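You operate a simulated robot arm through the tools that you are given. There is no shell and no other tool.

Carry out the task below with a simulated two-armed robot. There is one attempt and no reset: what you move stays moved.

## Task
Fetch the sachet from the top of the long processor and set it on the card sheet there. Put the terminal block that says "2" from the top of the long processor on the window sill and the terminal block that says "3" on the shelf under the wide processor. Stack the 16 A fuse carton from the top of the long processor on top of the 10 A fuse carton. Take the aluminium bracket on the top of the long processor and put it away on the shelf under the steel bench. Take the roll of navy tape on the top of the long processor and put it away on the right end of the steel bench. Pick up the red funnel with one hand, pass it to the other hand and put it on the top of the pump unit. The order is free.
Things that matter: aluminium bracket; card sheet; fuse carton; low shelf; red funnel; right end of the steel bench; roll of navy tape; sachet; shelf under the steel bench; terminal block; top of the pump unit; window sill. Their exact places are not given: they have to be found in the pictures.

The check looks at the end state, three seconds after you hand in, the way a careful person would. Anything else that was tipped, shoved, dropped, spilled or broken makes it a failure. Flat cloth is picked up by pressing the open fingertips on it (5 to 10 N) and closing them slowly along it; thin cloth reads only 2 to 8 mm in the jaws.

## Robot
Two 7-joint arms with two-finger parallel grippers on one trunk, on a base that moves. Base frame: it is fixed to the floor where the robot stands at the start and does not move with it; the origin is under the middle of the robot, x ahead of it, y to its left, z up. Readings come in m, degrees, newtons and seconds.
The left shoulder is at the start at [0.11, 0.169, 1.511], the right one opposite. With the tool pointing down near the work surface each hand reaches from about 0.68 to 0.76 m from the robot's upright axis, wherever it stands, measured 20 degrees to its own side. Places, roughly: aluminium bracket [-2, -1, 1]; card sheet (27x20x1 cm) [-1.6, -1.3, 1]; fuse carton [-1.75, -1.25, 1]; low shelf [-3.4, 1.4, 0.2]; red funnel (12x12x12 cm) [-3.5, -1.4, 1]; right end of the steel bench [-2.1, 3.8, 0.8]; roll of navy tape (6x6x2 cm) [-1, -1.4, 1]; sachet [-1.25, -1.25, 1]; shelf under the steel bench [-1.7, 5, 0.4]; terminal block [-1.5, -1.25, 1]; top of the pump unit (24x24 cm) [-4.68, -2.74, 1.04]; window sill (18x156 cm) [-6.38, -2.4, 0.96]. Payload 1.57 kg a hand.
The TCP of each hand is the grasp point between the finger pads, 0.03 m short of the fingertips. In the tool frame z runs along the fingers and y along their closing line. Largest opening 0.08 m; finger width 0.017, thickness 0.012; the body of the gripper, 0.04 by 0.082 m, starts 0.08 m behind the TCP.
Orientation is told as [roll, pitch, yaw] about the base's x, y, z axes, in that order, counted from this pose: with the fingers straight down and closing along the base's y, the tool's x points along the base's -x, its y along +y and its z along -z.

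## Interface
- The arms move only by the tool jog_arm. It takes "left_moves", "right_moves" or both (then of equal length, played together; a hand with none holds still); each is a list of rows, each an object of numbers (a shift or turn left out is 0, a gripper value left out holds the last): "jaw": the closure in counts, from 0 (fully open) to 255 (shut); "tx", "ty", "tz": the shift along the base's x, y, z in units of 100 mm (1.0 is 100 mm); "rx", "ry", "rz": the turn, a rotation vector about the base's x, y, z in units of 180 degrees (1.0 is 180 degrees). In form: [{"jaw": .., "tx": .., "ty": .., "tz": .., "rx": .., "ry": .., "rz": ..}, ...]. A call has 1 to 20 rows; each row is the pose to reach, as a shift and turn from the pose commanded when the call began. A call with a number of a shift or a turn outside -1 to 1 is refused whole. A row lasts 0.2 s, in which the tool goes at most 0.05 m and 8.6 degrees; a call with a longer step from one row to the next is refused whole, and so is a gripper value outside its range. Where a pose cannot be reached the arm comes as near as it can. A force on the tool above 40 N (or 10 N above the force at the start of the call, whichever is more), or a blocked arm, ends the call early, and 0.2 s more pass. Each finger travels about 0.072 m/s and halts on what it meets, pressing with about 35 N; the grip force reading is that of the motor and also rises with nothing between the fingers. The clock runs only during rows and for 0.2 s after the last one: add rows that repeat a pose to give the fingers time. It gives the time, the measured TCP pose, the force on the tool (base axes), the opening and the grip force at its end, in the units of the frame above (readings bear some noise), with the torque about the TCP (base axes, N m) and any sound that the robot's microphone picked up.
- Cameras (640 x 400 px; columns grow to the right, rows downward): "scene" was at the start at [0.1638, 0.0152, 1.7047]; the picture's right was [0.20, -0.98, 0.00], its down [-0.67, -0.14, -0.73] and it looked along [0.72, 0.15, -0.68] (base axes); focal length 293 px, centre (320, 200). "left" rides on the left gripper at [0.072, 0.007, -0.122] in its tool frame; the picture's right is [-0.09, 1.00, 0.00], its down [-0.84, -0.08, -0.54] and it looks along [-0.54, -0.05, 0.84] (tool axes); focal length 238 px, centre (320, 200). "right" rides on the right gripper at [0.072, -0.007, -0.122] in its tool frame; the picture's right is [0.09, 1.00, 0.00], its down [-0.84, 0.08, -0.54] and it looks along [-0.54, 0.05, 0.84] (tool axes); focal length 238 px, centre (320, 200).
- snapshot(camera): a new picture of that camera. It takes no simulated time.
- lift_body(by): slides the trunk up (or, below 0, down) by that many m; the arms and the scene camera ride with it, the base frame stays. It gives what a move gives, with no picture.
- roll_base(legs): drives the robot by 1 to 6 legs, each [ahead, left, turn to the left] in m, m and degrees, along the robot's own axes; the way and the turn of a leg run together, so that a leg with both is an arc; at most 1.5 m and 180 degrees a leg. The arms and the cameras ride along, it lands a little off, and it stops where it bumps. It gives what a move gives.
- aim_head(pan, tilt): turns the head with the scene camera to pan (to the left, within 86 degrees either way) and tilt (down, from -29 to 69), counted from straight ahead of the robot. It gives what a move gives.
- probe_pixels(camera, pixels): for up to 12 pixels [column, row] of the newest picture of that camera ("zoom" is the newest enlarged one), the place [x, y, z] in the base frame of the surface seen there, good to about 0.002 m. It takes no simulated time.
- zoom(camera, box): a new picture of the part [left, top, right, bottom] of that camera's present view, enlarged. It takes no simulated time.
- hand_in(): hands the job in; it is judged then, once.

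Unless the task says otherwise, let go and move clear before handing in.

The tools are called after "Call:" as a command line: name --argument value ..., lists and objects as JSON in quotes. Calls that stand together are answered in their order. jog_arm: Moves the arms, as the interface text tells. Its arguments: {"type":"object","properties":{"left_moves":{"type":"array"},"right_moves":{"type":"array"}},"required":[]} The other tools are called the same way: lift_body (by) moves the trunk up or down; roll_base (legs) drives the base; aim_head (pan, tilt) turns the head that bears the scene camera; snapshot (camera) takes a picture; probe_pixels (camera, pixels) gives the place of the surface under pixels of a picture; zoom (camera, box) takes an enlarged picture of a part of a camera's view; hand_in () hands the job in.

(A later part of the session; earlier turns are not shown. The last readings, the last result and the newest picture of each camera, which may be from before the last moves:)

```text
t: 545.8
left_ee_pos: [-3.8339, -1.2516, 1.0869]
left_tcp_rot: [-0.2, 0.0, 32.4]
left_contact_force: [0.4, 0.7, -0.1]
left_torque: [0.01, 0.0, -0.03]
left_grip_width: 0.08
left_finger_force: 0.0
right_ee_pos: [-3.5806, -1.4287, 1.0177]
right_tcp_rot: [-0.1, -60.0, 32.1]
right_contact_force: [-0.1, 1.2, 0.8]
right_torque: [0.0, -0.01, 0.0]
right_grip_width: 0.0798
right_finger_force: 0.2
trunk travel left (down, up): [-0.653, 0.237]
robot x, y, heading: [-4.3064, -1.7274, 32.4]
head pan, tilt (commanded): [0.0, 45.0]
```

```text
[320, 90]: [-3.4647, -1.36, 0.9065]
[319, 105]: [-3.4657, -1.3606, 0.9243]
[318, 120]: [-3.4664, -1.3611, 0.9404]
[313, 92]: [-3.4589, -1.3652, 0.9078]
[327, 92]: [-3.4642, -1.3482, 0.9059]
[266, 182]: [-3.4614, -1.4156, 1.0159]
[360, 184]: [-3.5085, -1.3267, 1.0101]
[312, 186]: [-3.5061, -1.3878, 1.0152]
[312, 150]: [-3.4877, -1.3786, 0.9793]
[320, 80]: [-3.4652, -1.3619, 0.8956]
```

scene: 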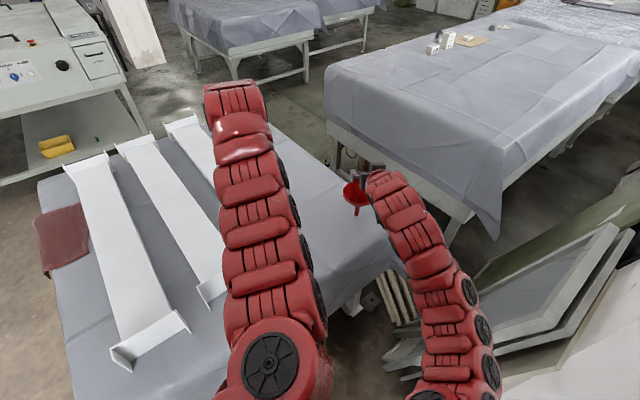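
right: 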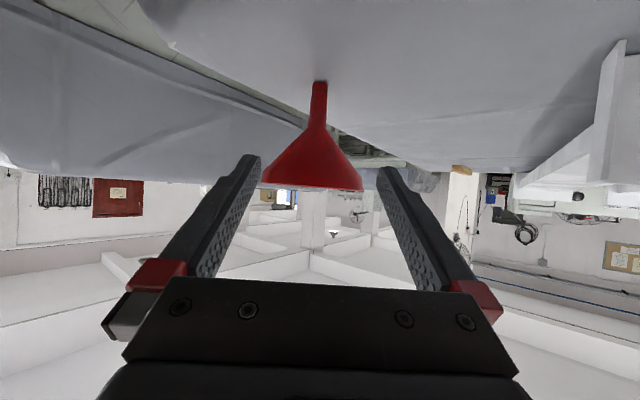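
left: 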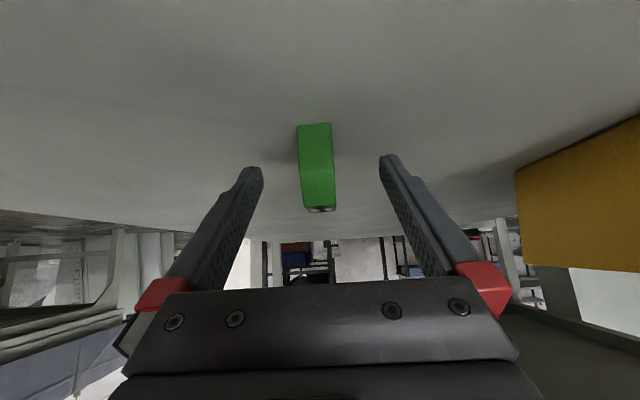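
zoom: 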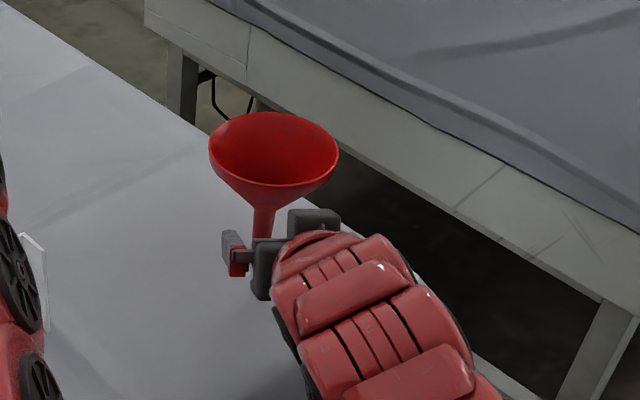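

Funnel axis refined: (-3.4577,-1.355); lateral error only 2.6 mm. Lower the right TCP to 0.930 here.

Call:
jog_arm --right_moves '[{"tz": -0.3}, {"tz": -0.6}, {"tz": -0.877}, {"tz": -0.877}]'

Call:
snapshot --camera "right"

Call:
snapshot --camera "scene"

```text
t: 546.8
left_ee_pos: [-3.8338, -1.2504, 1.0867]
left_tcp_rot: [-0.1, 0.0, 32.4]
left_contact_force: [0.1, -0.1, -0.6]
left_torque: [0.03, -0.01, -0.03]
left_grip_width: 0.0799
left_finger_force: 0.0
right_ee_pos: [-3.5801, -1.4294, 0.9314]
right_tcp_rot: [-0.1, -60.0, 32.1]
right_contact_force: [0.9, 1.2, -0.5]
right_torque: [-0.03, 0.01, 0.02]
right_grip_width: 0.0801
right_finger_force: 0.0
trunk travel left (down, up): [-0.653, 0.237]
robot x, y, heading: [-4.3065, -1.7269, 32.2]
head pan, tilt (commanded): [0.0, 45.0]
```

```text
taken
```

right: 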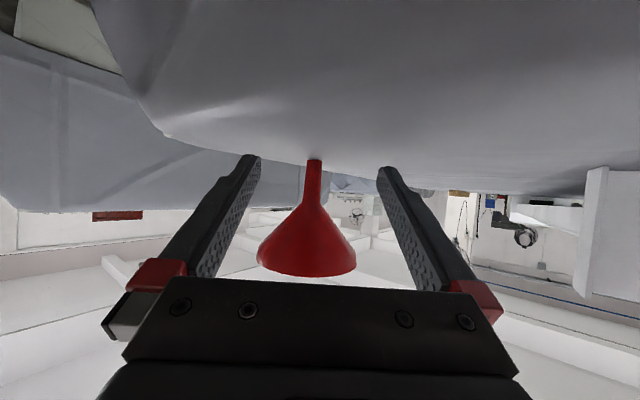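

```text
taken
```

scene: 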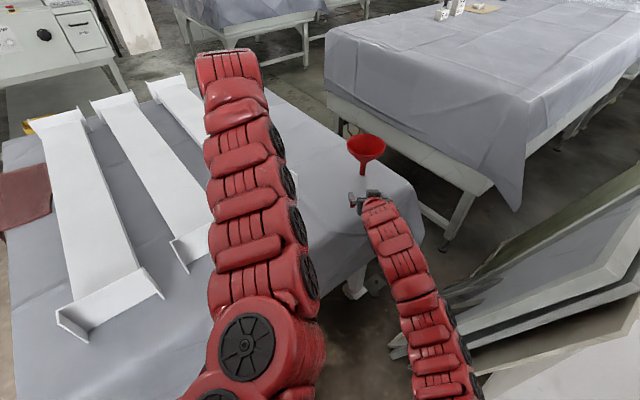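

Aligned to ~3 mm (corrected in the approach). Advance horizontally toward the stem in two calls.

Call:
jog_arm --right_moves '[{"tx": 0.25, "ty": 0.15}, {"tx": 0.5, "ty": 0.3}, {"tx": 0.734, "ty": 0.446}, {"tx": 0.734, "ty": 0.446}]'

Call:
snapshot --camera "right"

```text
t: 547.8
left_ee_pos: [-3.8337, -1.2516, 1.0868]
left_tcp_rot: [-0.2, -0.2, 32.4]
left_contact_force: [-0.1, 0.7, 0.0]
left_torque: [-0.01, -0.02, 0.0]
left_grip_width: 0.0799
left_finger_force: 0.1
right_ee_pos: [-3.5066, -1.3843, 0.93]
right_tcp_rot: [-0.1, -60.1, 32.2]
right_contact_force: [0.5, -0.4, -0.8]
right_torque: [0.02, -0.01, 0.02]
right_grip_width: 0.08
right_finger_force: 0.0
trunk travel left (down, up): [-0.653, 0.237]
robot x, y, heading: [-4.3093, -1.7274, 32.6]
head pan, tilt (commanded): [0.0, 45.0]
```

```text
taken
```

right: 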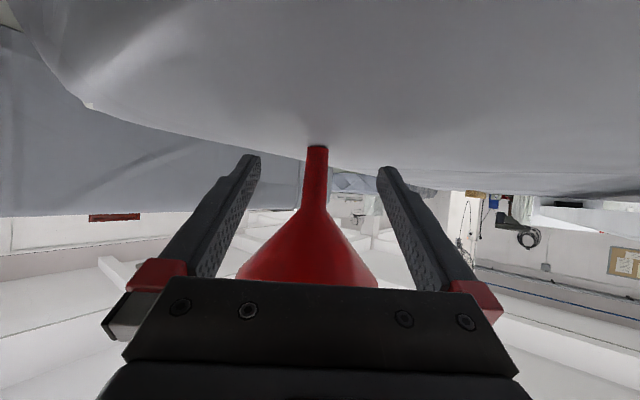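

Stem centred. Continue the last 5.7 cm slowly.

Call:
jog_arm --right_moves '[{"tx": 0.15, "ty": 0.09}, {"tx": 0.3, "ty": 0.18}, {"tx": 0.3, "ty": 0.18}]'

Call:
snapshot --camera "right"

Call:
zoom --camera "scene" --box '[320, 110, 420, 220]'

```text
t: 548.6
left_ee_pos: [-3.8354, -1.2517, 1.0876]
left_tcp_rot: [-0.2, -0.1, 32.4]
left_contact_force: [0.5, -0.5, -0.1]
left_torque: [0.01, 0.0, 0.02]
left_grip_width: 0.08
left_finger_force: 0.1
right_ee_pos: [-3.4774, -1.3669, 0.929]
right_tcp_rot: [-0.1, -60.0, 32.2]
right_contact_force: [0.5, 0.0, 0.4]
right_torque: [0.01, -0.03, 0.0]
right_grip_width: 0.0801
right_finger_force: 0.1
trunk travel left (down, up): [-0.653, 0.237]
robot x, y, heading: [-4.3053, -1.7269, 32.4]
head pan, tilt (commanded): [0.0, 45.0]
```

```text
taken
```

right: 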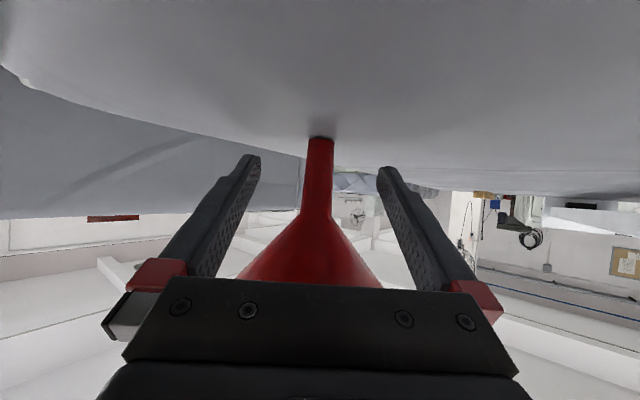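

```text
3.64 times, centred on (370, 165) of scene
```

zoom: 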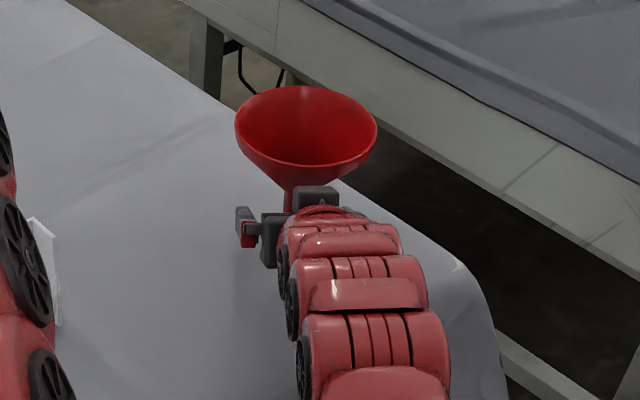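

No contact; 2.3 cm left to the axis. Advance 1.6 cm more.

Call:
jog_arm --right_moves '[{"tx": 0.07, "ty": 0.042}, {"tx": 0.14, "ty": 0.084}, {"tx": 0.14, "ty": 0.084}]'

Call:
snapshot --camera "right"

```text
t: 549.4
left_ee_pos: [-3.8341, -1.2506, 1.0872]
left_tcp_rot: [-0.2, 0.0, 32.4]
left_contact_force: [1.2, 0.2, 0.7]
left_torque: [-0.03, -0.04, -0.01]
left_grip_width: 0.0801
left_finger_force: 0.1
right_ee_pos: [-3.4638, -1.358, 0.9303]
right_tcp_rot: [-0.1, -60.0, 32.0]
right_contact_force: [-0.1, 0.1, -0.3]
right_torque: [-0.01, 0.02, 0.02]
right_grip_width: 0.08
right_finger_force: 0.1
trunk travel left (down, up): [-0.653, 0.237]
robot x, y, heading: [-4.3023, -1.7243, 32.2]
head pan, tilt (commanded): [0.0, 45.0]
```

```text
taken
```

right: 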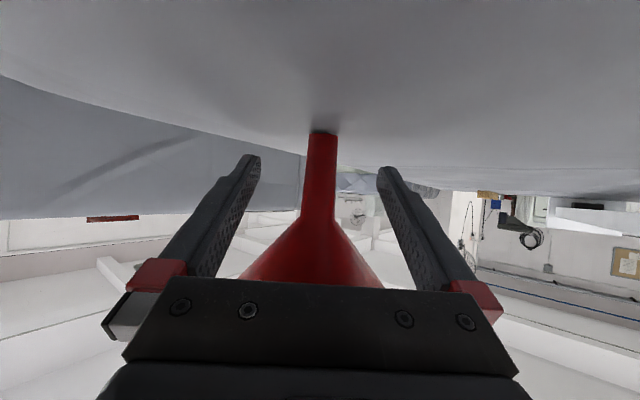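

Stem centred at the TCP (cols 303–337). Close slowly.

Call:
jog_arm --right_moves '[{"jaw": 60}, {"jaw": 100}, {"jaw": 130}, {"jaw": 150}, {"jaw": 165}, {"jaw": 178}, {"jaw": 190}, {"jaw": 200}, {"jaw": 215}, {"jaw": 220}, {"jaw": 220}]'

Call:
snapshot --camera "right"

```text
t: 551.8
left_ee_pos: [-3.835, -1.2506, 1.0867]
left_tcp_rot: [-0.3, 0.0, 32.4]
left_contact_force: [-0.1, 0.6, 0.2]
left_torque: [-0.02, -0.02, -0.01]
left_grip_width: 0.0802
left_finger_force: 0.2
right_ee_pos: [-3.4628, -1.3587, 0.9298]
right_tcp_rot: [-0.2, -60.0, 32.1]
right_contact_force: [-1.3, 0.0, -0.6]
right_torque: [0.0, 0.0, 0.0]
right_grip_width: 0.0192
right_finger_force: 33.2
trunk travel left (down, up): [-0.653, 0.237]
robot x, y, heading: [-4.3064, -1.7239, 32.5]
head pan, tilt (commanded): [0.0, 45.0]
```

```text
taken
```

right: 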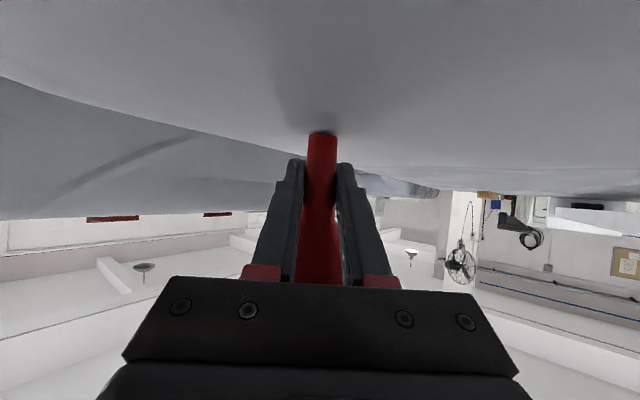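

Gripped: 0.0192 m at 33 N, so the stem itself is solidly held. Lift with the trunk and look.

Call:
lift_body --by 0.2

Call:
snapshot --camera "scene"

Call:
zoom --camera "scene" --box '[290, 100, 420, 220]'

```text
t: 553.9
left_ee_pos: [-3.8339, -1.2513, 1.2855]
left_tcp_rot: [-0.2, 0.0, 32.3]
left_contact_force: [-0.3, -0.6, -0.4]
left_torque: [-0.02, 0.0, 0.0]
left_grip_width: 0.0801
left_finger_force: 0.1
right_ee_pos: [-3.4635, -1.3589, 1.1298]
right_tcp_rot: [-0.1, -59.9, 32.2]
right_contact_force: [0.4, -1.0, 0.1]
right_torque: [-0.04, 0.0, -0.02]
right_grip_width: 0.0193
right_finger_force: 33.3
trunk travel left (down, up): [-0.853, 0.037]
robot x, y, heading: [-4.3013, -1.7242, 32.4]
head pan, tilt (commanded): [0.0, 45.0]
```

```text
taken
```

scene: 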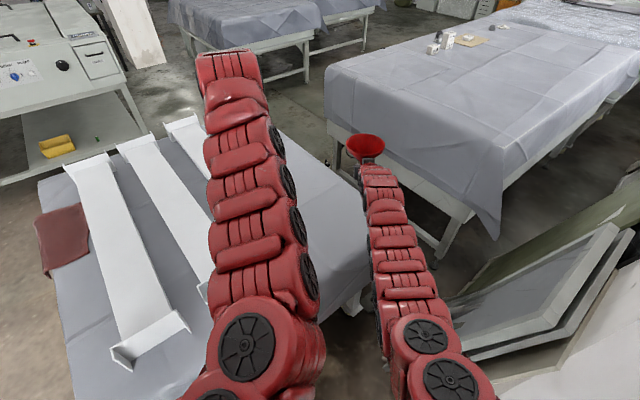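

```text
3.33 times, centred on (355, 160) of scene
```

zoom: 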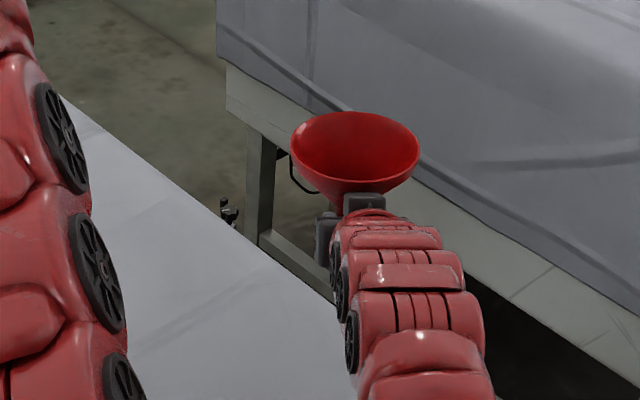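

Funnel held upright. Retreat to the open floor for the hand-over.

Call:
roll_base --legs '[[-0.2875, 0, 0], [-0.3, 0.6495, 0]]'

Call:
snapshot --camera "scene"

Call:
snapshot --camera "left"

```text
t: 559.5
left_ee_pos: [-4.6807, -1.0165, 1.2866]
left_tcp_rot: [-0.2, 0.1, 32.6]
left_contact_force: [-0.2, 0.6, 0.2]
left_torque: [-0.01, -0.01, 0.0]
left_grip_width: 0.0801
left_finger_force: 0.0
right_ee_pos: [-4.3092, -1.124, 1.1311]
right_tcp_rot: [0.0, -60.0, 32.2]
right_contact_force: [0.1, 0.2, -0.1]
right_torque: [-0.02, 0.03, 0.03]
right_grip_width: 0.019
right_finger_force: 33.1
trunk travel left (down, up): [-0.853, 0.037]
robot x, y, heading: [-5.1544, -1.4946, 32.5]
head pan, tilt (commanded): [0.0, 45.0]
```

```text
taken
```

scene: 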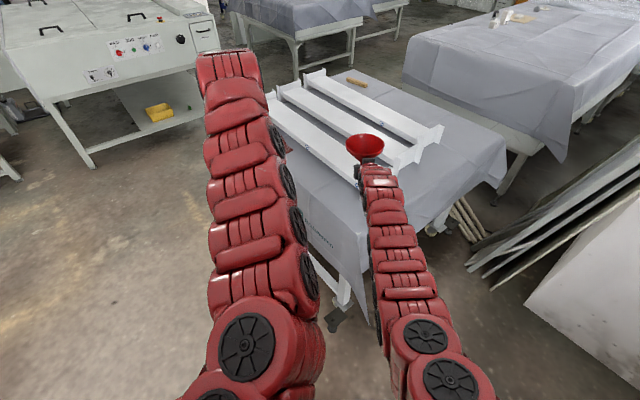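

```text
taken
```

left: 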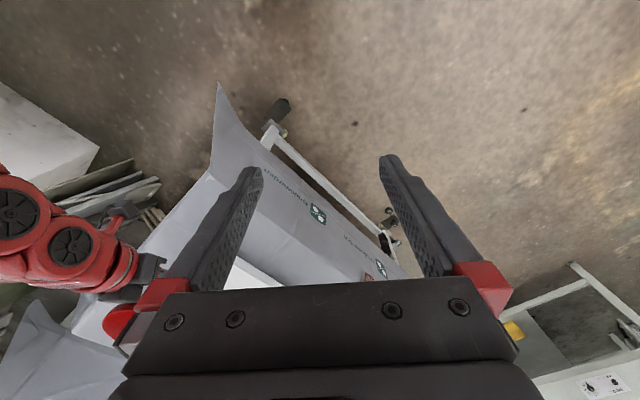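

Back up a little more, then turn the right tool to point left while drawing the funnel to my midline, in three steps.

Call:
roll_base --legs '[[-0.35, 0.1, 0]]'

Call:
jog_arm --right_moves '[{"tx": -0.21, "rz": 0.04}, {"tx": -0.42, "rz": 0.08}, {"tx": -0.63, "rz": 0.12}, {"tx": -0.84, "rz": 0.157}]'

Call:
jog_arm --right_moves '[{"tx": -0.21, "rz": 0.04}, {"tx": -0.42, "rz": 0.08}, {"tx": -0.63, "rz": 0.12}, {"tx": -0.84, "rz": 0.157}]'

Call:
snapshot --camera "scene"

```text
t: 561.8
left_ee_pos: [-5.0289, -1.1198, 1.2857]
left_tcp_rot: [-0.2, 0.0, 32.5]
left_contact_force: [0.3, -0.5, 0.4]
left_torque: [0.03, 0.02, 0.01]
left_grip_width: 0.08
left_finger_force: 0.0
right_ee_pos: [-4.6584, -1.2286, 1.1289]
right_tcp_rot: [-0.1, -60.0, 32.1]
right_contact_force: [-0.6, -0.1, -0.9]
right_torque: [-0.01, 0.02, -0.02]
right_grip_width: 0.0188
right_finger_force: 33.1
trunk travel left (down, up): [-0.853, 0.037]
robot x, y, heading: [-5.5044, -1.5984, 32.4]
head pan, tilt (commanded): [0.0, 45.0]
```

```text
t: 562.8
left_ee_pos: [-5.029, -1.1218, 1.2872]
left_tcp_rot: [-0.1, 0.0, 32.4]
left_contact_force: [1.0, -0.2, 0.6]
left_torque: [-0.02, 0.01, -0.03]
left_grip_width: 0.0801
left_finger_force: 0.0
right_ee_pos: [-4.7424, -1.2291, 1.1298]
right_tcp_rot: [0.0, -60.0, 60.4]
right_contact_force: [-0.1, -0.4, -0.2]
right_torque: [0.03, 0.02, 0.01]
right_grip_width: 0.019
right_finger_force: 32.9
trunk travel left (down, up): [-0.853, 0.037]
robot x, y, heading: [-5.4995, -1.5962, 32.5]
head pan, tilt (commanded): [0.0, 45.0]
```

```text
t: 563.8
left_ee_pos: [-5.0299, -1.1211, 1.2865]
left_tcp_rot: [-0.2, -0.1, 32.4]
left_contact_force: [0.4, -0.2, 0.7]
left_torque: [0.02, 0.03, -0.01]
left_grip_width: 0.0798
left_finger_force: 0.0
right_ee_pos: [-4.8272, -1.2311, 1.1297]
right_tcp_rot: [-0.1, -60.1, 88.8]
right_contact_force: [-0.5, -0.1, -0.5]
right_torque: [0.0, 0.01, 0.0]
right_grip_width: 0.0187
right_finger_force: 32.7
trunk travel left (down, up): [-0.853, 0.037]
robot x, y, heading: [-5.5033, -1.5973, 32.2]
head pan, tilt (commanded): [0.0, 45.0]
```

```text
taken
```

scene: 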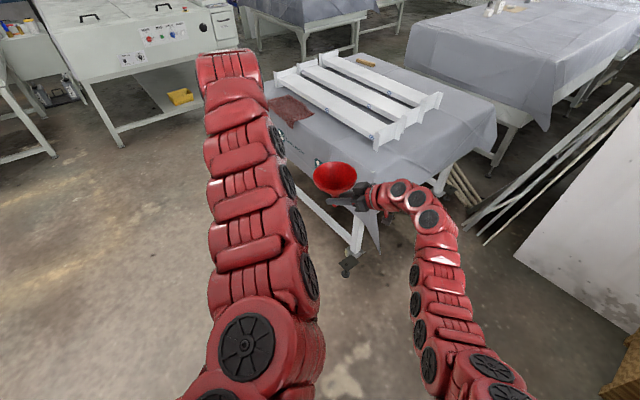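

Continue: rotate ~29° more and draw the funnel to a≈0.70, slightly left of the midline.

Call:
jog_arm --right_moves '[{"tx": -0.25, "ty": 0.065, "rz": 0.04}, {"tx": -0.5, "ty": 0.13, "rz": 0.08}, {"tx": -0.75, "ty": 0.195, "rz": 0.12}, {"tx": -0.99, "ty": 0.262, "rz": 0.16}, {"tx": -0.99, "ty": 0.262, "rz": 0.16}]'

Call:
snapshot --camera "scene"

Call:
snapshot --camera "left"

```text
t: 565.0
left_ee_pos: [-5.0301, -1.1214, 1.2868]
left_tcp_rot: [-0.3, 0.0, 32.3]
left_contact_force: [0.3, 0.9, -0.5]
left_torque: [0.02, 0.0, 0.02]
left_grip_width: 0.0802
left_finger_force: 0.0
right_ee_pos: [-4.9258, -1.2037, 1.1311]
right_tcp_rot: [-0.1, -60.1, 117.5]
right_contact_force: [-0.1, 0.5, -1.3]
right_torque: [0.01, 0.01, -0.02]
right_grip_width: 0.0186
right_finger_force: 32.9
trunk travel left (down, up): [-0.853, 0.037]
robot x, y, heading: [-5.5014, -1.5981, 32.5]
head pan, tilt (commanded): [0.0, 45.0]
```

```text
taken
```

scene: 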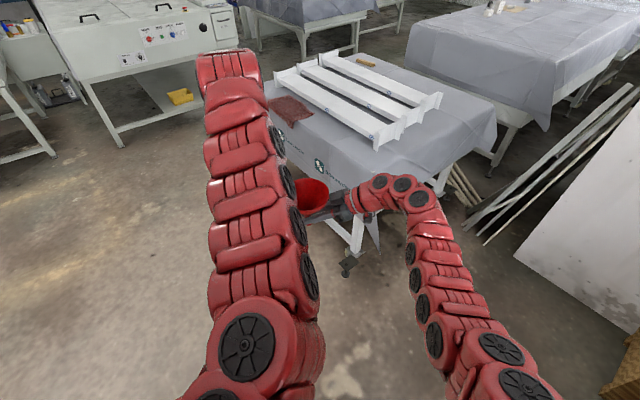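

```text
taken
```

left: 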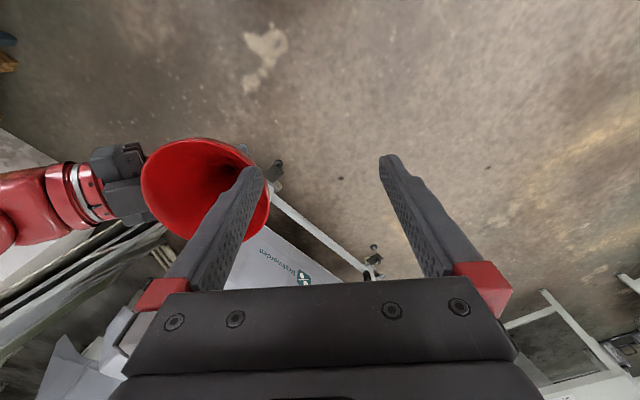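

The left camera sees the funnel's open mouth (centre ≈(205,190)). Probe rim points to fix its centre and height.

Call:
probe_pixels --camera "left" --pixels '[[143, 185], [170, 150], [205, 141], [185, 233], [155, 220], [262, 205], [268, 195], [245, 155], [250, 225], [200, 190], [220, 180], [150, 190]]'

```text
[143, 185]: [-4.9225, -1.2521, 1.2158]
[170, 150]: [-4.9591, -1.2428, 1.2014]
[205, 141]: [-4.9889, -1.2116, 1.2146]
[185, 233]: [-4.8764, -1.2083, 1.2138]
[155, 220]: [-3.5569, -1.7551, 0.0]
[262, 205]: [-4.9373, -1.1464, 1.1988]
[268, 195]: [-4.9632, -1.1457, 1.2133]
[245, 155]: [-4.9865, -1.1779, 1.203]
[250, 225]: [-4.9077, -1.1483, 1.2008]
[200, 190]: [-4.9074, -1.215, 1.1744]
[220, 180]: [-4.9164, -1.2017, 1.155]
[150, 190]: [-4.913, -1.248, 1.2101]
```

Rim centre ≈(-4.933,-1.1975), radius ≈0.058, top z≈1.216. Move the left hand above the rim's left wall at (-4.963,-1.148).

Call:
jog_arm --left_moves '[{"tx": 0.33, "ty": -0.13}, {"tx": 0.67, "ty": -0.266}, {"tx": 0.67, "ty": -0.266}]'

Call:
snapshot --camera "left"

Call:
snapshot --camera "scene"

```text
t: 565.8
left_ee_pos: [-4.9649, -1.1485, 1.2868]
left_tcp_rot: [-0.3, -0.1, 32.4]
left_contact_force: [0.8, -0.7, 0.0]
left_torque: [0.02, -0.03, 0.04]
left_grip_width: 0.0801
left_finger_force: 0.1
right_ee_pos: [-4.9269, -1.2037, 1.1308]
right_tcp_rot: [-0.1, -59.9, 117.5]
right_contact_force: [-0.7, -0.3, -0.4]
right_torque: [0.02, -0.03, -0.02]
right_grip_width: 0.0182
right_finger_force: 32.8
trunk travel left (down, up): [-0.853, 0.037]
robot x, y, heading: [-5.5008, -1.5973, 32.2]
head pan, tilt (commanded): [0.0, 45.0]
```

```text
taken
```

left: 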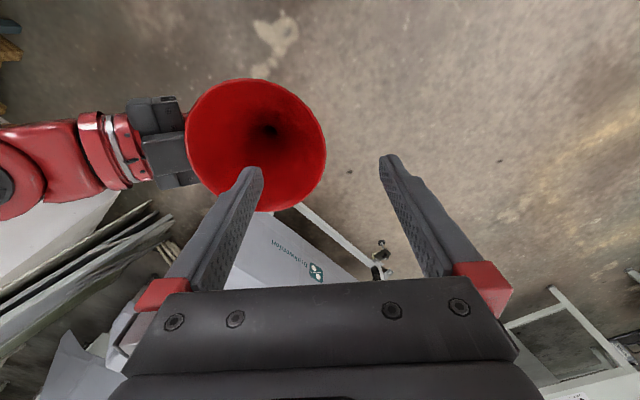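

```text
taken
```

scene: 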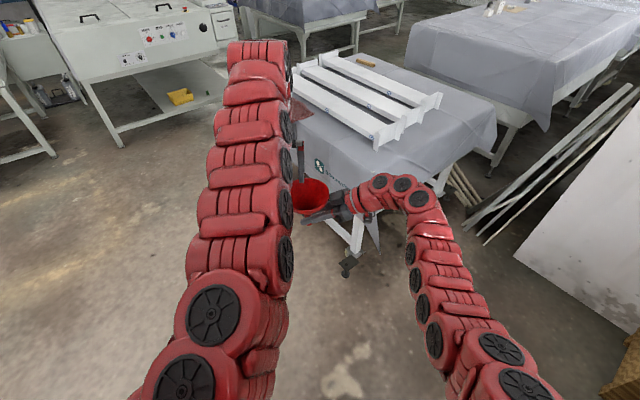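

The inner fingertip is over the funnel's mouth and the outer one outside; the wall is ~5 mm left of centre. Adjust 5 mm and descend carefully.

Call:
jog_arm --left_moves '[{"tx": -0.027, "ty": 0.042, "tz": -0.1}, {"tx": -0.027, "ty": 0.042, "tz": -0.25}, {"tx": -0.027, "ty": 0.042, "tz": -0.38}, {"tx": -0.027, "ty": 0.042, "tz": -0.45}]'

Call:
snapshot --camera "left"

```text
t: 566.8
left_ee_pos: [-4.9652, -1.1428, 1.2411]
left_tcp_rot: [-0.2, 0.0, 32.4]
left_contact_force: [0.3, 0.0, -0.2]
left_torque: [0.02, 0.0, -0.01]
left_grip_width: 0.0801
left_finger_force: 0.1
right_ee_pos: [-4.9255, -1.2028, 1.1302]
right_tcp_rot: [0.0, -60.0, 117.4]
right_contact_force: [-0.6, -0.1, -0.6]
right_torque: [0.0, 0.0, 0.05]
right_grip_width: 0.0183
right_finger_force: 32.6
trunk travel left (down, up): [-0.853, 0.037]
robot x, y, heading: [-5.5032, -1.5964, 32.3]
head pan, tilt (commanded): [0.0, 45.0]
```

```text
taken
```

left: 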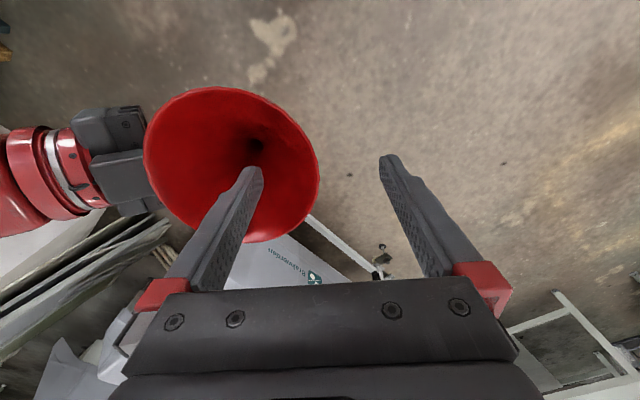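

Fingertips are 5 mm below the rim with no contact — the cavity is real. Descend 1 cm more and close slowly on the wall.

Call:
jog_arm --left_moves '[{"tz": -0.05}, {"tz": -0.1}, {"tz": -0.1, "jaw": 60}, {"tz": -0.1, "jaw": 110}, {"tz": -0.1, "jaw": 150}, {"tz": -0.1, "jaw": 180}, {"tz": -0.1, "jaw": 205}, {"tz": -0.1, "jaw": 225}, {"tz": -0.1, "jaw": 240}, {"tz": -0.1, "jaw": 250}, {"tz": -0.1, "jaw": 255}, {"tz": -0.1, "jaw": 255}]'

Call:
snapshot --camera "left"

Call:
snapshot --camera "right"

```text
t: 569.4
left_ee_pos: [-4.9652, -1.1449, 1.2309]
left_tcp_rot: [-0.2, 0.0, 32.2]
left_contact_force: [5.2, -16.0, -4.9]
left_torque: [-0.67, -0.18, -0.4]
left_grip_width: 0.0042
left_finger_force: 24.6
right_ee_pos: [-4.9267, -1.2023, 1.1321]
right_tcp_rot: [-0.2, -60.1, 117.6]
right_contact_force: [-6.7, 14.9, 4.9]
right_torque: [-0.55, -0.3, 0.13]
right_grip_width: 0.0182
right_finger_force: 32.6
trunk travel left (down, up): [-0.853, 0.037]
robot x, y, heading: [-5.504, -1.5983, 32.5]
head pan, tilt (commanded): [0.0, 45.0]
```

```text
taken
```

left: 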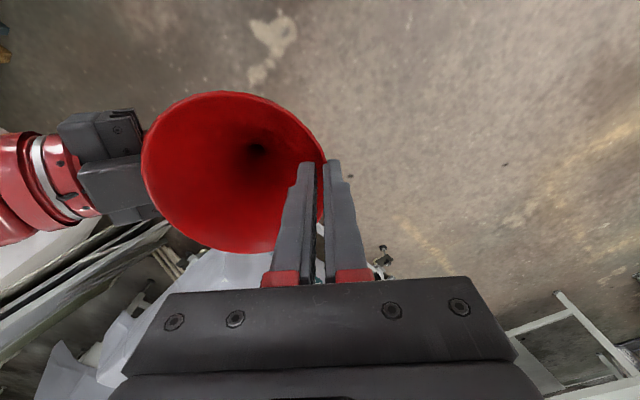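

```text
taken
```

right: 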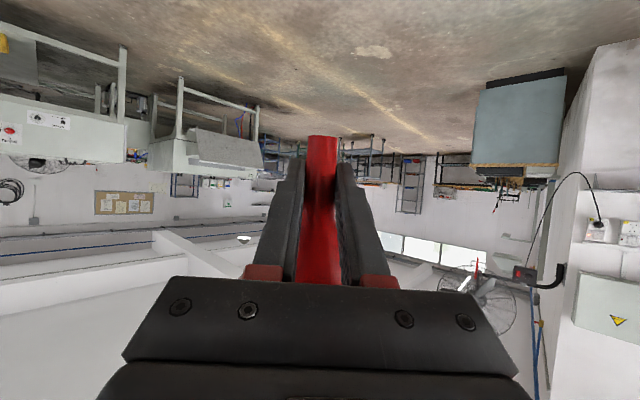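

The left hand pinches the rim wall (0.0042 m, 25 N); there is ~17 N of mutual strain. Relieve by nudging the left hand 3 mm along the force.

Call:
jog_arm --left_moves '[{"tx": 0.009, "ty": -0.028, "tz": -0.005}, {"tx": 0.009, "ty": -0.028, "tz": -0.005}]'

```text
t: 570.0
left_ee_pos: [-4.9649, -1.1453, 1.2312]
left_tcp_rot: [-0.1, 0.0, 32.5]
left_contact_force: [4.0, -7.6, -9.9]
left_torque: [-0.4, -0.16, -0.36]
left_grip_width: 0.004
left_finger_force: 24.8
right_ee_pos: [-4.9247, -1.202, 1.1305]
right_tcp_rot: [-0.2, -60.2, 117.4]
right_contact_force: [-3.6, 7.2, 9.4]
right_torque: [0.31, 0.24, 0.31]
right_grip_width: 0.018
right_finger_force: 32.7
trunk travel left (down, up): [-0.853, 0.037]
robot x, y, heading: [-5.5013, -1.6, 32.4]
head pan, tilt (commanded): [0.0, 45.0]
```

Continue relieving: 1.5 mm more sideways and 1.5 mm down.

Call:
jog_arm --left_moves '[{"tx": 0.008, "ty": -0.015, "tz": -0.015}, {"tx": 0.008, "ty": -0.015, "tz": -0.015}]'

```text
t: 570.6
left_ee_pos: [-4.9646, -1.1469, 1.2301]
left_tcp_rot: [-0.1, -0.2, 32.5]
left_contact_force: [-2.5, 0.7, -5.2]
left_torque: [-0.28, 0.03, -0.38]
left_grip_width: 0.0041
left_finger_force: 24.8
right_ee_pos: [-4.9241, -1.2037, 1.1301]
right_tcp_rot: [0.0, -60.0, 117.1]
right_contact_force: [2.6, -0.9, 4.5]
right_torque: [0.65, 0.42, 0.25]
right_grip_width: 0.018
right_finger_force: 32.7
trunk travel left (down, up): [-0.853, 0.037]
robot x, y, heading: [-5.501, -1.5963, 32.4]
head pan, tilt (commanded): [0.0, 45.0]
```

Strain is small now. Open the right hand slowly, letting the left take the funnel.

Call:
jog_arm --right_moves '[{"jaw": 200}, {"jaw": 190}, {"jaw": 175}, {"jaw": 150}, {"jaw": 110}, {"jaw": 60}, {"jaw": 0}, {"jaw": 0}]'

Call:
snapshot --camera "left"

Call:
snapshot --camera "right"

```text
t: 572.4
left_ee_pos: [-4.9641, -1.1483, 1.2294]
left_tcp_rot: [-0.3, 0.1, 32.4]
left_contact_force: [-0.2, -0.1, -0.1]
left_torque: [0.04, -0.01, 0.0]
left_grip_width: 0.0021
left_finger_force: 23.1
right_ee_pos: [-4.9258, -1.2033, 1.1301]
right_tcp_rot: [-0.1, -60.1, 117.3]
right_contact_force: [0.2, 1.2, 0.2]
right_torque: [0.02, -0.01, -0.01]
right_grip_width: 0.08
right_finger_force: 0.1
trunk travel left (down, up): [-0.853, 0.037]
robot x, y, heading: [-5.5011, -1.5982, 32.6]
head pan, tilt (commanded): [0.0, 45.0]
```

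```text
taken
```

left: 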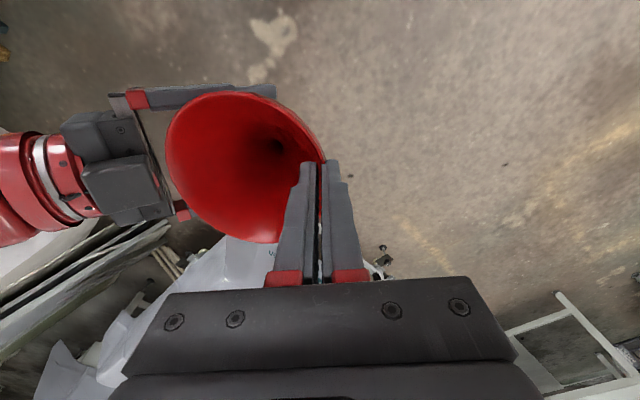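

```text
taken
```

right: 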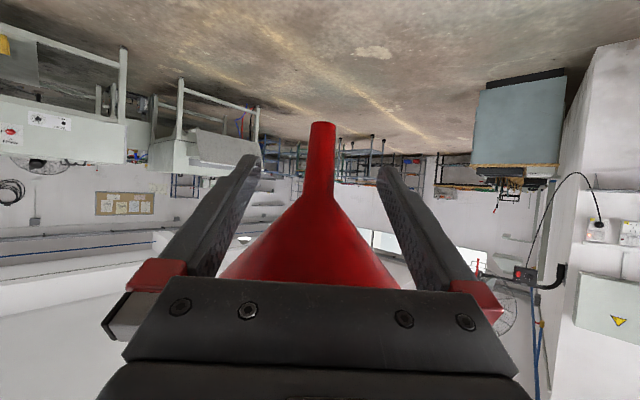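

The funnel settled in the left pinch (0.0021 m, 23 N). Check its tilt by probing rim and stem points.

Call:
probe_pixels --camera "left" --pixels '[[169, 160], [200, 98], [240, 93], [250, 240], [200, 225], [316, 140], [180, 200], [300, 120], [270, 145], [230, 150]]'

Call:
probe_pixels --camera "right" --pixels '[[322, 128], [320, 150], [318, 175], [318, 195], [318, 230], [230, 270], [395, 270], [318, 275]]'

Call:
zoom --camera "scene" --box '[260, 130, 400, 240]'

```text
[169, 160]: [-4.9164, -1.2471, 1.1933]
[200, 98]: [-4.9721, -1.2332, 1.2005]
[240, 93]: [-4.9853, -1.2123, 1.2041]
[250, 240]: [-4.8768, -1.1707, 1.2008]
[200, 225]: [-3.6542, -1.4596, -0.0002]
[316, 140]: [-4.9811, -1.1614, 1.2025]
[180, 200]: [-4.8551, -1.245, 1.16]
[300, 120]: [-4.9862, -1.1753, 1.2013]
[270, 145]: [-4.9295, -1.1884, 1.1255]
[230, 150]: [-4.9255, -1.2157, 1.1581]
```

```text
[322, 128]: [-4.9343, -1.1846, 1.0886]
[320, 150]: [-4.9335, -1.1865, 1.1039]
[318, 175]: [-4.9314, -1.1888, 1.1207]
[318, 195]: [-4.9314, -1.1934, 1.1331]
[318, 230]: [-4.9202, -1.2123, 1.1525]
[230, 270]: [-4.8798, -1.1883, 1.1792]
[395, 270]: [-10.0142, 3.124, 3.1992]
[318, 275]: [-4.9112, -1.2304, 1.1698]
```

```text
3.64 times, centred on (330, 185) of scene
```

zoom: 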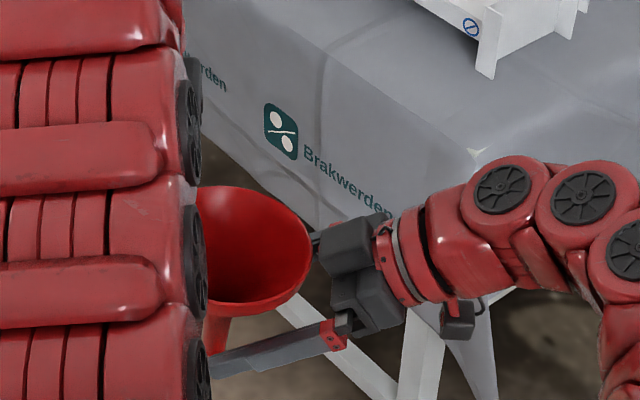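

The funnel leans ~11° to my right in the pinch (rim right side z 1.193, stem axis confirms); I'll compensate later by rolling the left hand. First withdraw the right hand horizontally to the right.

Call:
jog_arm --right_moves '[{"tx": 0.15, "ty": -0.3}, {"tx": 0.3, "ty": -0.58}, {"tx": 0.46, "ty": -0.88}]'

Call:
jog_arm --right_moves '[{"tx": 0.15, "ty": -0.3}, {"tx": 0.3, "ty": -0.58}, {"tx": 0.46, "ty": -0.88}]'

Call:
snapshot --camera "right"

Call:
snapshot --camera "scene"

```text
t: 573.2
left_ee_pos: [-4.964, -1.1482, 1.2297]
left_tcp_rot: [-0.1, 0.0, 32.4]
left_contact_force: [1.1, 0.9, 0.6]
left_torque: [0.02, 0.06, 0.02]
left_grip_width: 0.0016
left_finger_force: 23.0
right_ee_pos: [-4.8796, -1.2913, 1.1309]
right_tcp_rot: [-0.2, -60.1, 117.6]
right_contact_force: [-1.1, 0.3, 0.5]
right_torque: [0.04, 0.0, 0.01]
right_grip_width: 0.08
right_finger_force: 0.2
trunk travel left (down, up): [-0.853, 0.037]
robot x, y, heading: [-5.4995, -1.5978, 32.4]
head pan, tilt (commanded): [0.0, 45.0]
```

```text
t: 574.0
left_ee_pos: [-4.9635, -1.1484, 1.2287]
left_tcp_rot: [-0.2, 0.1, 32.4]
left_contact_force: [-0.1, 1.3, -0.3]
left_torque: [0.03, 0.02, 0.0]
left_grip_width: 0.002
left_finger_force: 23.3
right_ee_pos: [-4.8337, -1.3782, 1.1315]
right_tcp_rot: [-0.2, -60.0, 117.6]
right_contact_force: [-0.6, -0.2, -0.6]
right_torque: [0.03, -0.01, 0.0]
right_grip_width: 0.0799
right_finger_force: 0.0
trunk travel left (down, up): [-0.853, 0.037]
robot x, y, heading: [-5.5029, -1.6013, 32.5]
head pan, tilt (commanded): [0.0, 45.0]
```

```text
taken
```

right: 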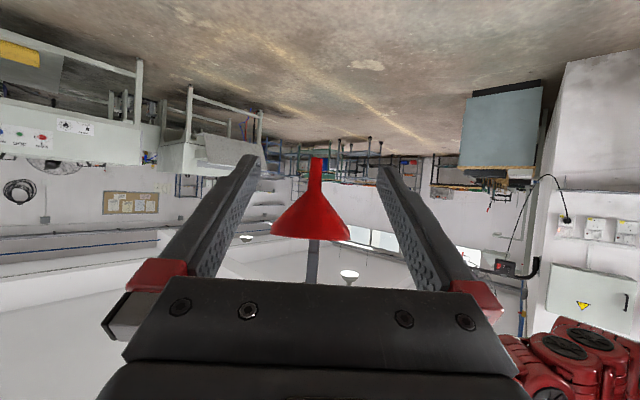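

```text
taken
```

scene: 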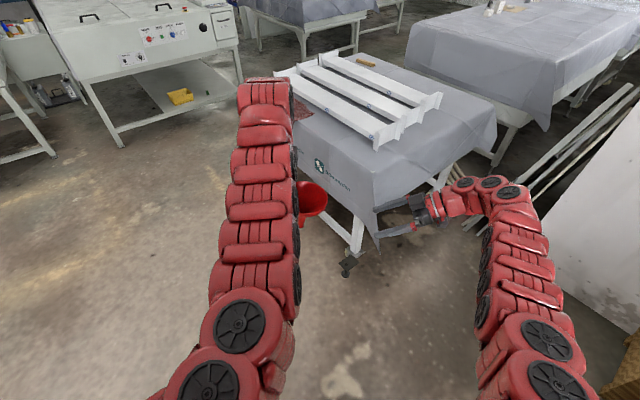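

Right hand is clear. Return it to its default downward pose.

Call:
jog_arm --right_moves '[{"rz": -0.045}, {"rz": -0.09}, {"rz": -0.135}, {"rz": -0.18}, {"rz": -0.225}, {"rz": -0.27}, {"rz": -0.315}, {"rz": -0.36}, {"rz": -0.405}, {"rz": -0.45}, {"rz": -0.473}]'

Call:
jog_arm --right_moves '[{"rx": -0.0223, "ry": 0.0352}, {"rx": -0.0447, "ry": 0.0703}, {"rx": -0.067, "ry": 0.1055}, {"rx": -0.0894, "ry": 0.1407}, {"rx": -0.1117, "ry": 0.1758}, {"rx": -0.134, "ry": 0.211}, {"rx": -0.1564, "ry": 0.2461}, {"rx": -0.1787, "ry": 0.2813}]'

Call:
snapshot --camera "scene"

```text
t: 576.4
left_ee_pos: [-4.9642, -1.1484, 1.2286]
left_tcp_rot: [-0.2, 0.0, 32.4]
left_contact_force: [-0.2, 0.2, -0.1]
left_torque: [0.0, 0.03, -0.01]
left_grip_width: 0.0019
left_finger_force: 23.2
right_ee_pos: [-4.8351, -1.3783, 1.1314]
right_tcp_rot: [-0.1, -60.1, 32.3]
right_contact_force: [-0.6, 0.1, 0.1]
right_torque: [0.04, 0.0, -0.01]
right_grip_width: 0.0801
right_finger_force: 0.1
trunk travel left (down, up): [-0.853, 0.037]
robot x, y, heading: [-5.4992, -1.5967, 32.6]
head pan, tilt (commanded): [0.0, 45.0]
```

```text
t: 578.2
left_ee_pos: [-4.963, -1.1471, 1.2281]
left_tcp_rot: [-0.1, 0.0, 32.2]
left_contact_force: [0.0, -0.1, -0.1]
left_torque: [0.04, 0.01, -0.03]
left_grip_width: 0.0022
left_finger_force: 24.4
right_ee_pos: [-4.8334, -1.3793, 1.1297]
right_tcp_rot: [-0.3, 0.1, 32.1]
right_contact_force: [0.0, -0.1, -1.6]
right_torque: [-0.02, -0.01, 0.03]
right_grip_width: 0.0801
right_finger_force: 0.0
trunk travel left (down, up): [-0.853, 0.037]
robot x, y, heading: [-5.5051, -1.5941, 32.3]
head pan, tilt (commanded): [0.0, 45.0]
```

```text
taken
```

scene: 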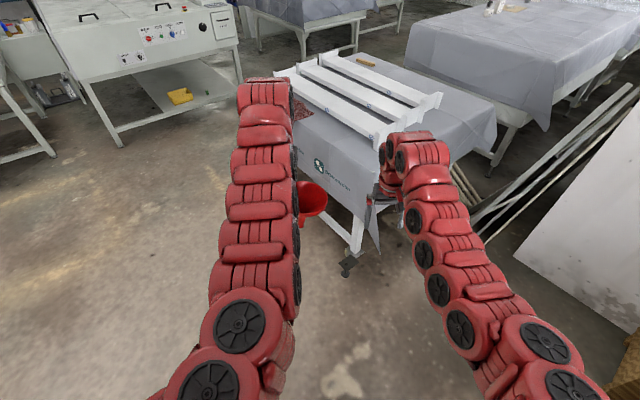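

Turn toward the pump unit (heading -108.5°) and look.

Call:
roll_base --legs '[[0, 0, -140.8]]'

Call:
aim_head --pan 45 --tilt 30

Call:
snapshot --camera "scene"

```text
t: 584.4
left_ee_pos: [-5.6248, -2.2888, 1.2299]
left_tcp_rot: [-0.2, -0.1, -107.6]
left_contact_force: [-0.1, 0.5, -0.1]
left_torque: [-0.03, -0.03, 0.01]
left_grip_width: 0.0018
left_finger_force: 24.1
right_ee_pos: [-5.8724, -2.1945, 1.1293]
right_tcp_rot: [-0.2, 0.0, -107.5]
right_contact_force: [-0.5, -0.3, -0.7]
right_torque: [-0.01, -0.03, -0.02]
right_grip_width: 0.0799
right_finger_force: 0.1
trunk travel left (down, up): [-0.853, 0.037]
robot x, y, heading: [-5.4992, -1.5949, -107.7]
head pan, tilt (commanded): [0.0, 45.0]
```

```text
t: 585.5
left_ee_pos: [-5.6232, -2.289, 1.2302]
left_tcp_rot: [-0.2, 0.0, -107.4]
left_contact_force: [-0.4, 0.5, 0.0]
left_torque: [0.02, -0.05, 0.01]
left_grip_width: 0.002
left_finger_force: 23.6
right_ee_pos: [-5.8728, -2.1957, 1.1301]
right_tcp_rot: [-0.2, 0.1, -107.5]
right_contact_force: [-0.4, 0.6, 0.0]
right_torque: [0.0, 0.02, 0.0]
right_grip_width: 0.0801
right_finger_force: 0.1
trunk travel left (down, up): [-0.853, 0.037]
robot x, y, heading: [-5.5043, -1.5975, -107.5]
head pan, tilt (commanded): [45.0, 30.0]
```

```text
taken
```

scene: 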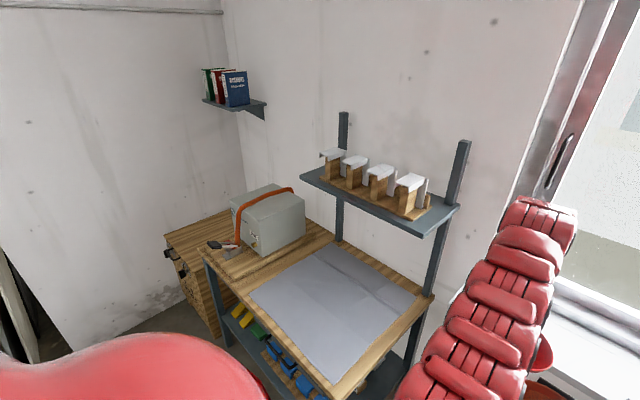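

Call:
zoom --camera "scene" --box '[200, 165, 330, 265]'

Call:
probe_pixels --camera "zoom" --pixels '[[300, 90], [320, 130], [400, 150], [480, 170], [450, 120], [380, 100], [240, 170], [340, 180], [500, 130], [230, 290], [430, 140], [300, 150]]'

```text
4.00 times, centred on (265, 215) of scene
```

zoom: 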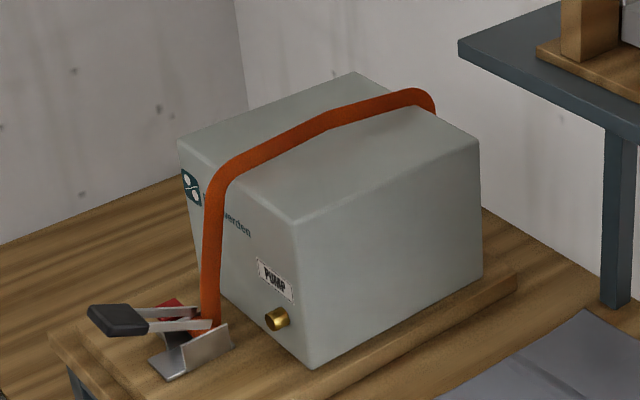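

```text
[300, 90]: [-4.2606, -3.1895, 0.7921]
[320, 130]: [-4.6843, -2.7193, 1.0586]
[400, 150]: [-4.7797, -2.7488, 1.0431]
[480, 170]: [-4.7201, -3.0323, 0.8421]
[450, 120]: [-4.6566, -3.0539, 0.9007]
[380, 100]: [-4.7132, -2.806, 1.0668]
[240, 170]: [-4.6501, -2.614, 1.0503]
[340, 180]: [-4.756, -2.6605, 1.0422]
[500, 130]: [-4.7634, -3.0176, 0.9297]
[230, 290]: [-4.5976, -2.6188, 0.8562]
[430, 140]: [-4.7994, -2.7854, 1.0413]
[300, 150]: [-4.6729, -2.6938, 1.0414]
```

The pump unit is held by an orange strap across its top (z up to ~1.067); the free front half lies toward me. Probe corners and the candidate spot.

Call:
probe_pixels --camera "zoom" --pixels '[[186, 147], [300, 216], [474, 140], [355, 78], [365, 165], [235, 160], [420, 105], [260, 170], [330, 140], [390, 170], [330, 195], [440, 145]]'

```text
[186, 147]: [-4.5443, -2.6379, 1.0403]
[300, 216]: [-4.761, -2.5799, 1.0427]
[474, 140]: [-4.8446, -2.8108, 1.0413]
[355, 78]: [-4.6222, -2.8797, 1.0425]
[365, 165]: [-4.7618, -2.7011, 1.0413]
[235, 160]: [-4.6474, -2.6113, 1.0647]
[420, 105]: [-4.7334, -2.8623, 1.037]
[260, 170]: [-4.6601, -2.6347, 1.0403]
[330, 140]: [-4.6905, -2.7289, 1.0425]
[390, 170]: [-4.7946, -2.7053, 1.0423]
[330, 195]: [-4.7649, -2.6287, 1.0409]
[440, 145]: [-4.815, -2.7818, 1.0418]
```

Pump top: u 3.47–3.70, n -3.95…-4.20, strap along u≈3.585; I'll stand the funnel at about u=3.645, n=-4.06. Check the nearby shelf with posts.

Call:
probe_pixels --camera "scene" --pixels '[[303, 178], [420, 232], [343, 125], [457, 170], [440, 205], [330, 185], [338, 225], [435, 290], [235, 100], [255, 110]]'

```text
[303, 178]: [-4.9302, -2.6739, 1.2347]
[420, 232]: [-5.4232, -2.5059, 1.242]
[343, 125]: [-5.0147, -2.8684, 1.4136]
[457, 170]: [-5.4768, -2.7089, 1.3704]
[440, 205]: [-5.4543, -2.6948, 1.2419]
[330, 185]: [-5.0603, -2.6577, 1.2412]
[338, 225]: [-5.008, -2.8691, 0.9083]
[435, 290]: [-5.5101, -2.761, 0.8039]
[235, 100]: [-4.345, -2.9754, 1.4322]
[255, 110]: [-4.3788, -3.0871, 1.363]
```

The mug shelf (z≈1.235, front edge n≈-4.095, u 3.83–4.35) would conflict with my right hand, so swing it out to the right/back first.

Call:
jog_arm --right_moves '[{"tx": -0.3, "ty": 0.14}, {"tx": -0.6, "ty": 0.28}, {"tx": -0.886, "ty": 0.416}]'

Call:
jog_arm --right_moves '[{"tx": -0.28, "ty": 0.17}, {"tx": -0.56, "ty": 0.35}, {"tx": -0.841, "ty": 0.527}]'

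Call:
jog_arm --right_moves '[{"tx": -0.24, "ty": 0.22}, {"tx": -0.49, "ty": 0.45}, {"tx": -0.732, "ty": 0.672}]'

Call:
jog_arm --right_moves '[{"tx": -0.2, "ty": 0.26}, {"tx": -0.4, "ty": 0.52}, {"tx": -0.601, "ty": 0.788}]'

Call:
jog_arm --right_moves '[{"tx": -0.15, "ty": 0.3}, {"tx": -0.31, "ty": 0.6}, {"tx": -0.464, "ty": 0.89}]'

```text
t: 586.3
left_ee_pos: [-5.6242, -2.2879, 1.2294]
left_tcp_rot: [-0.1, 0.0, -107.6]
left_contact_force: [0.1, 0.0, -0.2]
left_torque: [0.01, -0.03, 0.02]
left_grip_width: 0.0021
left_finger_force: 23.5
right_ee_pos: [-5.9612, -2.1533, 1.1309]
right_tcp_rot: [-0.2, -0.1, -107.5]
right_contact_force: [-0.3, -1.1, 0.5]
right_torque: [-0.04, 0.0, 0.0]
right_grip_width: 0.08
right_finger_force: 0.0
trunk travel left (down, up): [-0.853, 0.037]
robot x, y, heading: [-5.5016, -1.6, -107.5]
head pan, tilt (commanded): [45.0, 30.0]
```

```text
t: 587.1
left_ee_pos: [-5.6249, -2.289, 1.2306]
left_tcp_rot: [-0.2, -0.1, -107.5]
left_contact_force: [-1.0, -0.2, -0.9]
left_torque: [-0.02, -0.03, -0.03]
left_grip_width: 0.0018
left_finger_force: 23.7
right_ee_pos: [-6.0463, -2.1009, 1.1308]
right_tcp_rot: [-0.2, -0.2, -107.5]
right_contact_force: [-0.4, -0.5, -0.1]
right_torque: [0.0, -0.03, -0.01]
right_grip_width: 0.0801
right_finger_force: 0.1
trunk travel left (down, up): [-0.853, 0.037]
robot x, y, heading: [-5.4999, -1.5965, -107.4]
head pan, tilt (commanded): [45.0, 30.0]
```

```text
t: 587.9
left_ee_pos: [-5.6241, -2.2891, 1.2311]
left_tcp_rot: [-0.2, -0.2, -107.4]
left_contact_force: [0.3, 0.0, -0.2]
left_torque: [-0.03, -0.03, -0.01]
left_grip_width: 0.0017
left_finger_force: 23.6
right_ee_pos: [-6.1176, -2.0335, 1.1301]
right_tcp_rot: [-0.2, -0.2, -107.5]
right_contact_force: [0.6, 0.2, 0.2]
right_torque: [0.0, -0.03, -0.03]
right_grip_width: 0.0802
right_finger_force: 0.1
trunk travel left (down, up): [-0.853, 0.037]
robot x, y, heading: [-5.5031, -1.5989, -107.5]
head pan, tilt (commanded): [45.0, 30.0]
```

```text
t: 588.7
left_ee_pos: [-5.6245, -2.2889, 1.2302]
left_tcp_rot: [-0.2, -0.1, -107.4]
left_contact_force: [0.4, 0.0, -0.4]
left_torque: [0.0, -0.04, 0.01]
left_grip_width: 0.0018
left_finger_force: 23.3
right_ee_pos: [-6.1769, -1.9554, 1.1311]
right_tcp_rot: [-0.2, -0.1, -107.6]
right_contact_force: [-0.2, -0.3, 0.1]
right_torque: [0.02, 0.01, 0.0]
right_grip_width: 0.08
right_finger_force: 0.1
trunk travel left (down, up): [-0.853, 0.037]
robot x, y, heading: [-5.5021, -1.5967, -107.5]
head pan, tilt (commanded): [45.0, 30.0]
```

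```text
t: 589.5
left_ee_pos: [-5.624, -2.2887, 1.2293]
left_tcp_rot: [-0.3, 0.0, -107.4]
left_contact_force: [0.9, 0.2, -0.4]
left_torque: [-0.02, -0.04, 0.0]
left_grip_width: 0.0017
left_finger_force: 23.5
right_ee_pos: [-6.2249, -1.8641, 1.1318]
right_tcp_rot: [-0.1, -0.1, -107.5]
right_contact_force: [0.2, 0.2, 0.5]
right_torque: [-0.01, -0.02, 0.01]
right_grip_width: 0.08
right_finger_force: 0.0
trunk travel left (down, up): [-0.853, 0.037]
robot x, y, heading: [-5.5041, -1.6008, -107.3]
head pan, tilt (commanded): [45.0, 30.0]
```

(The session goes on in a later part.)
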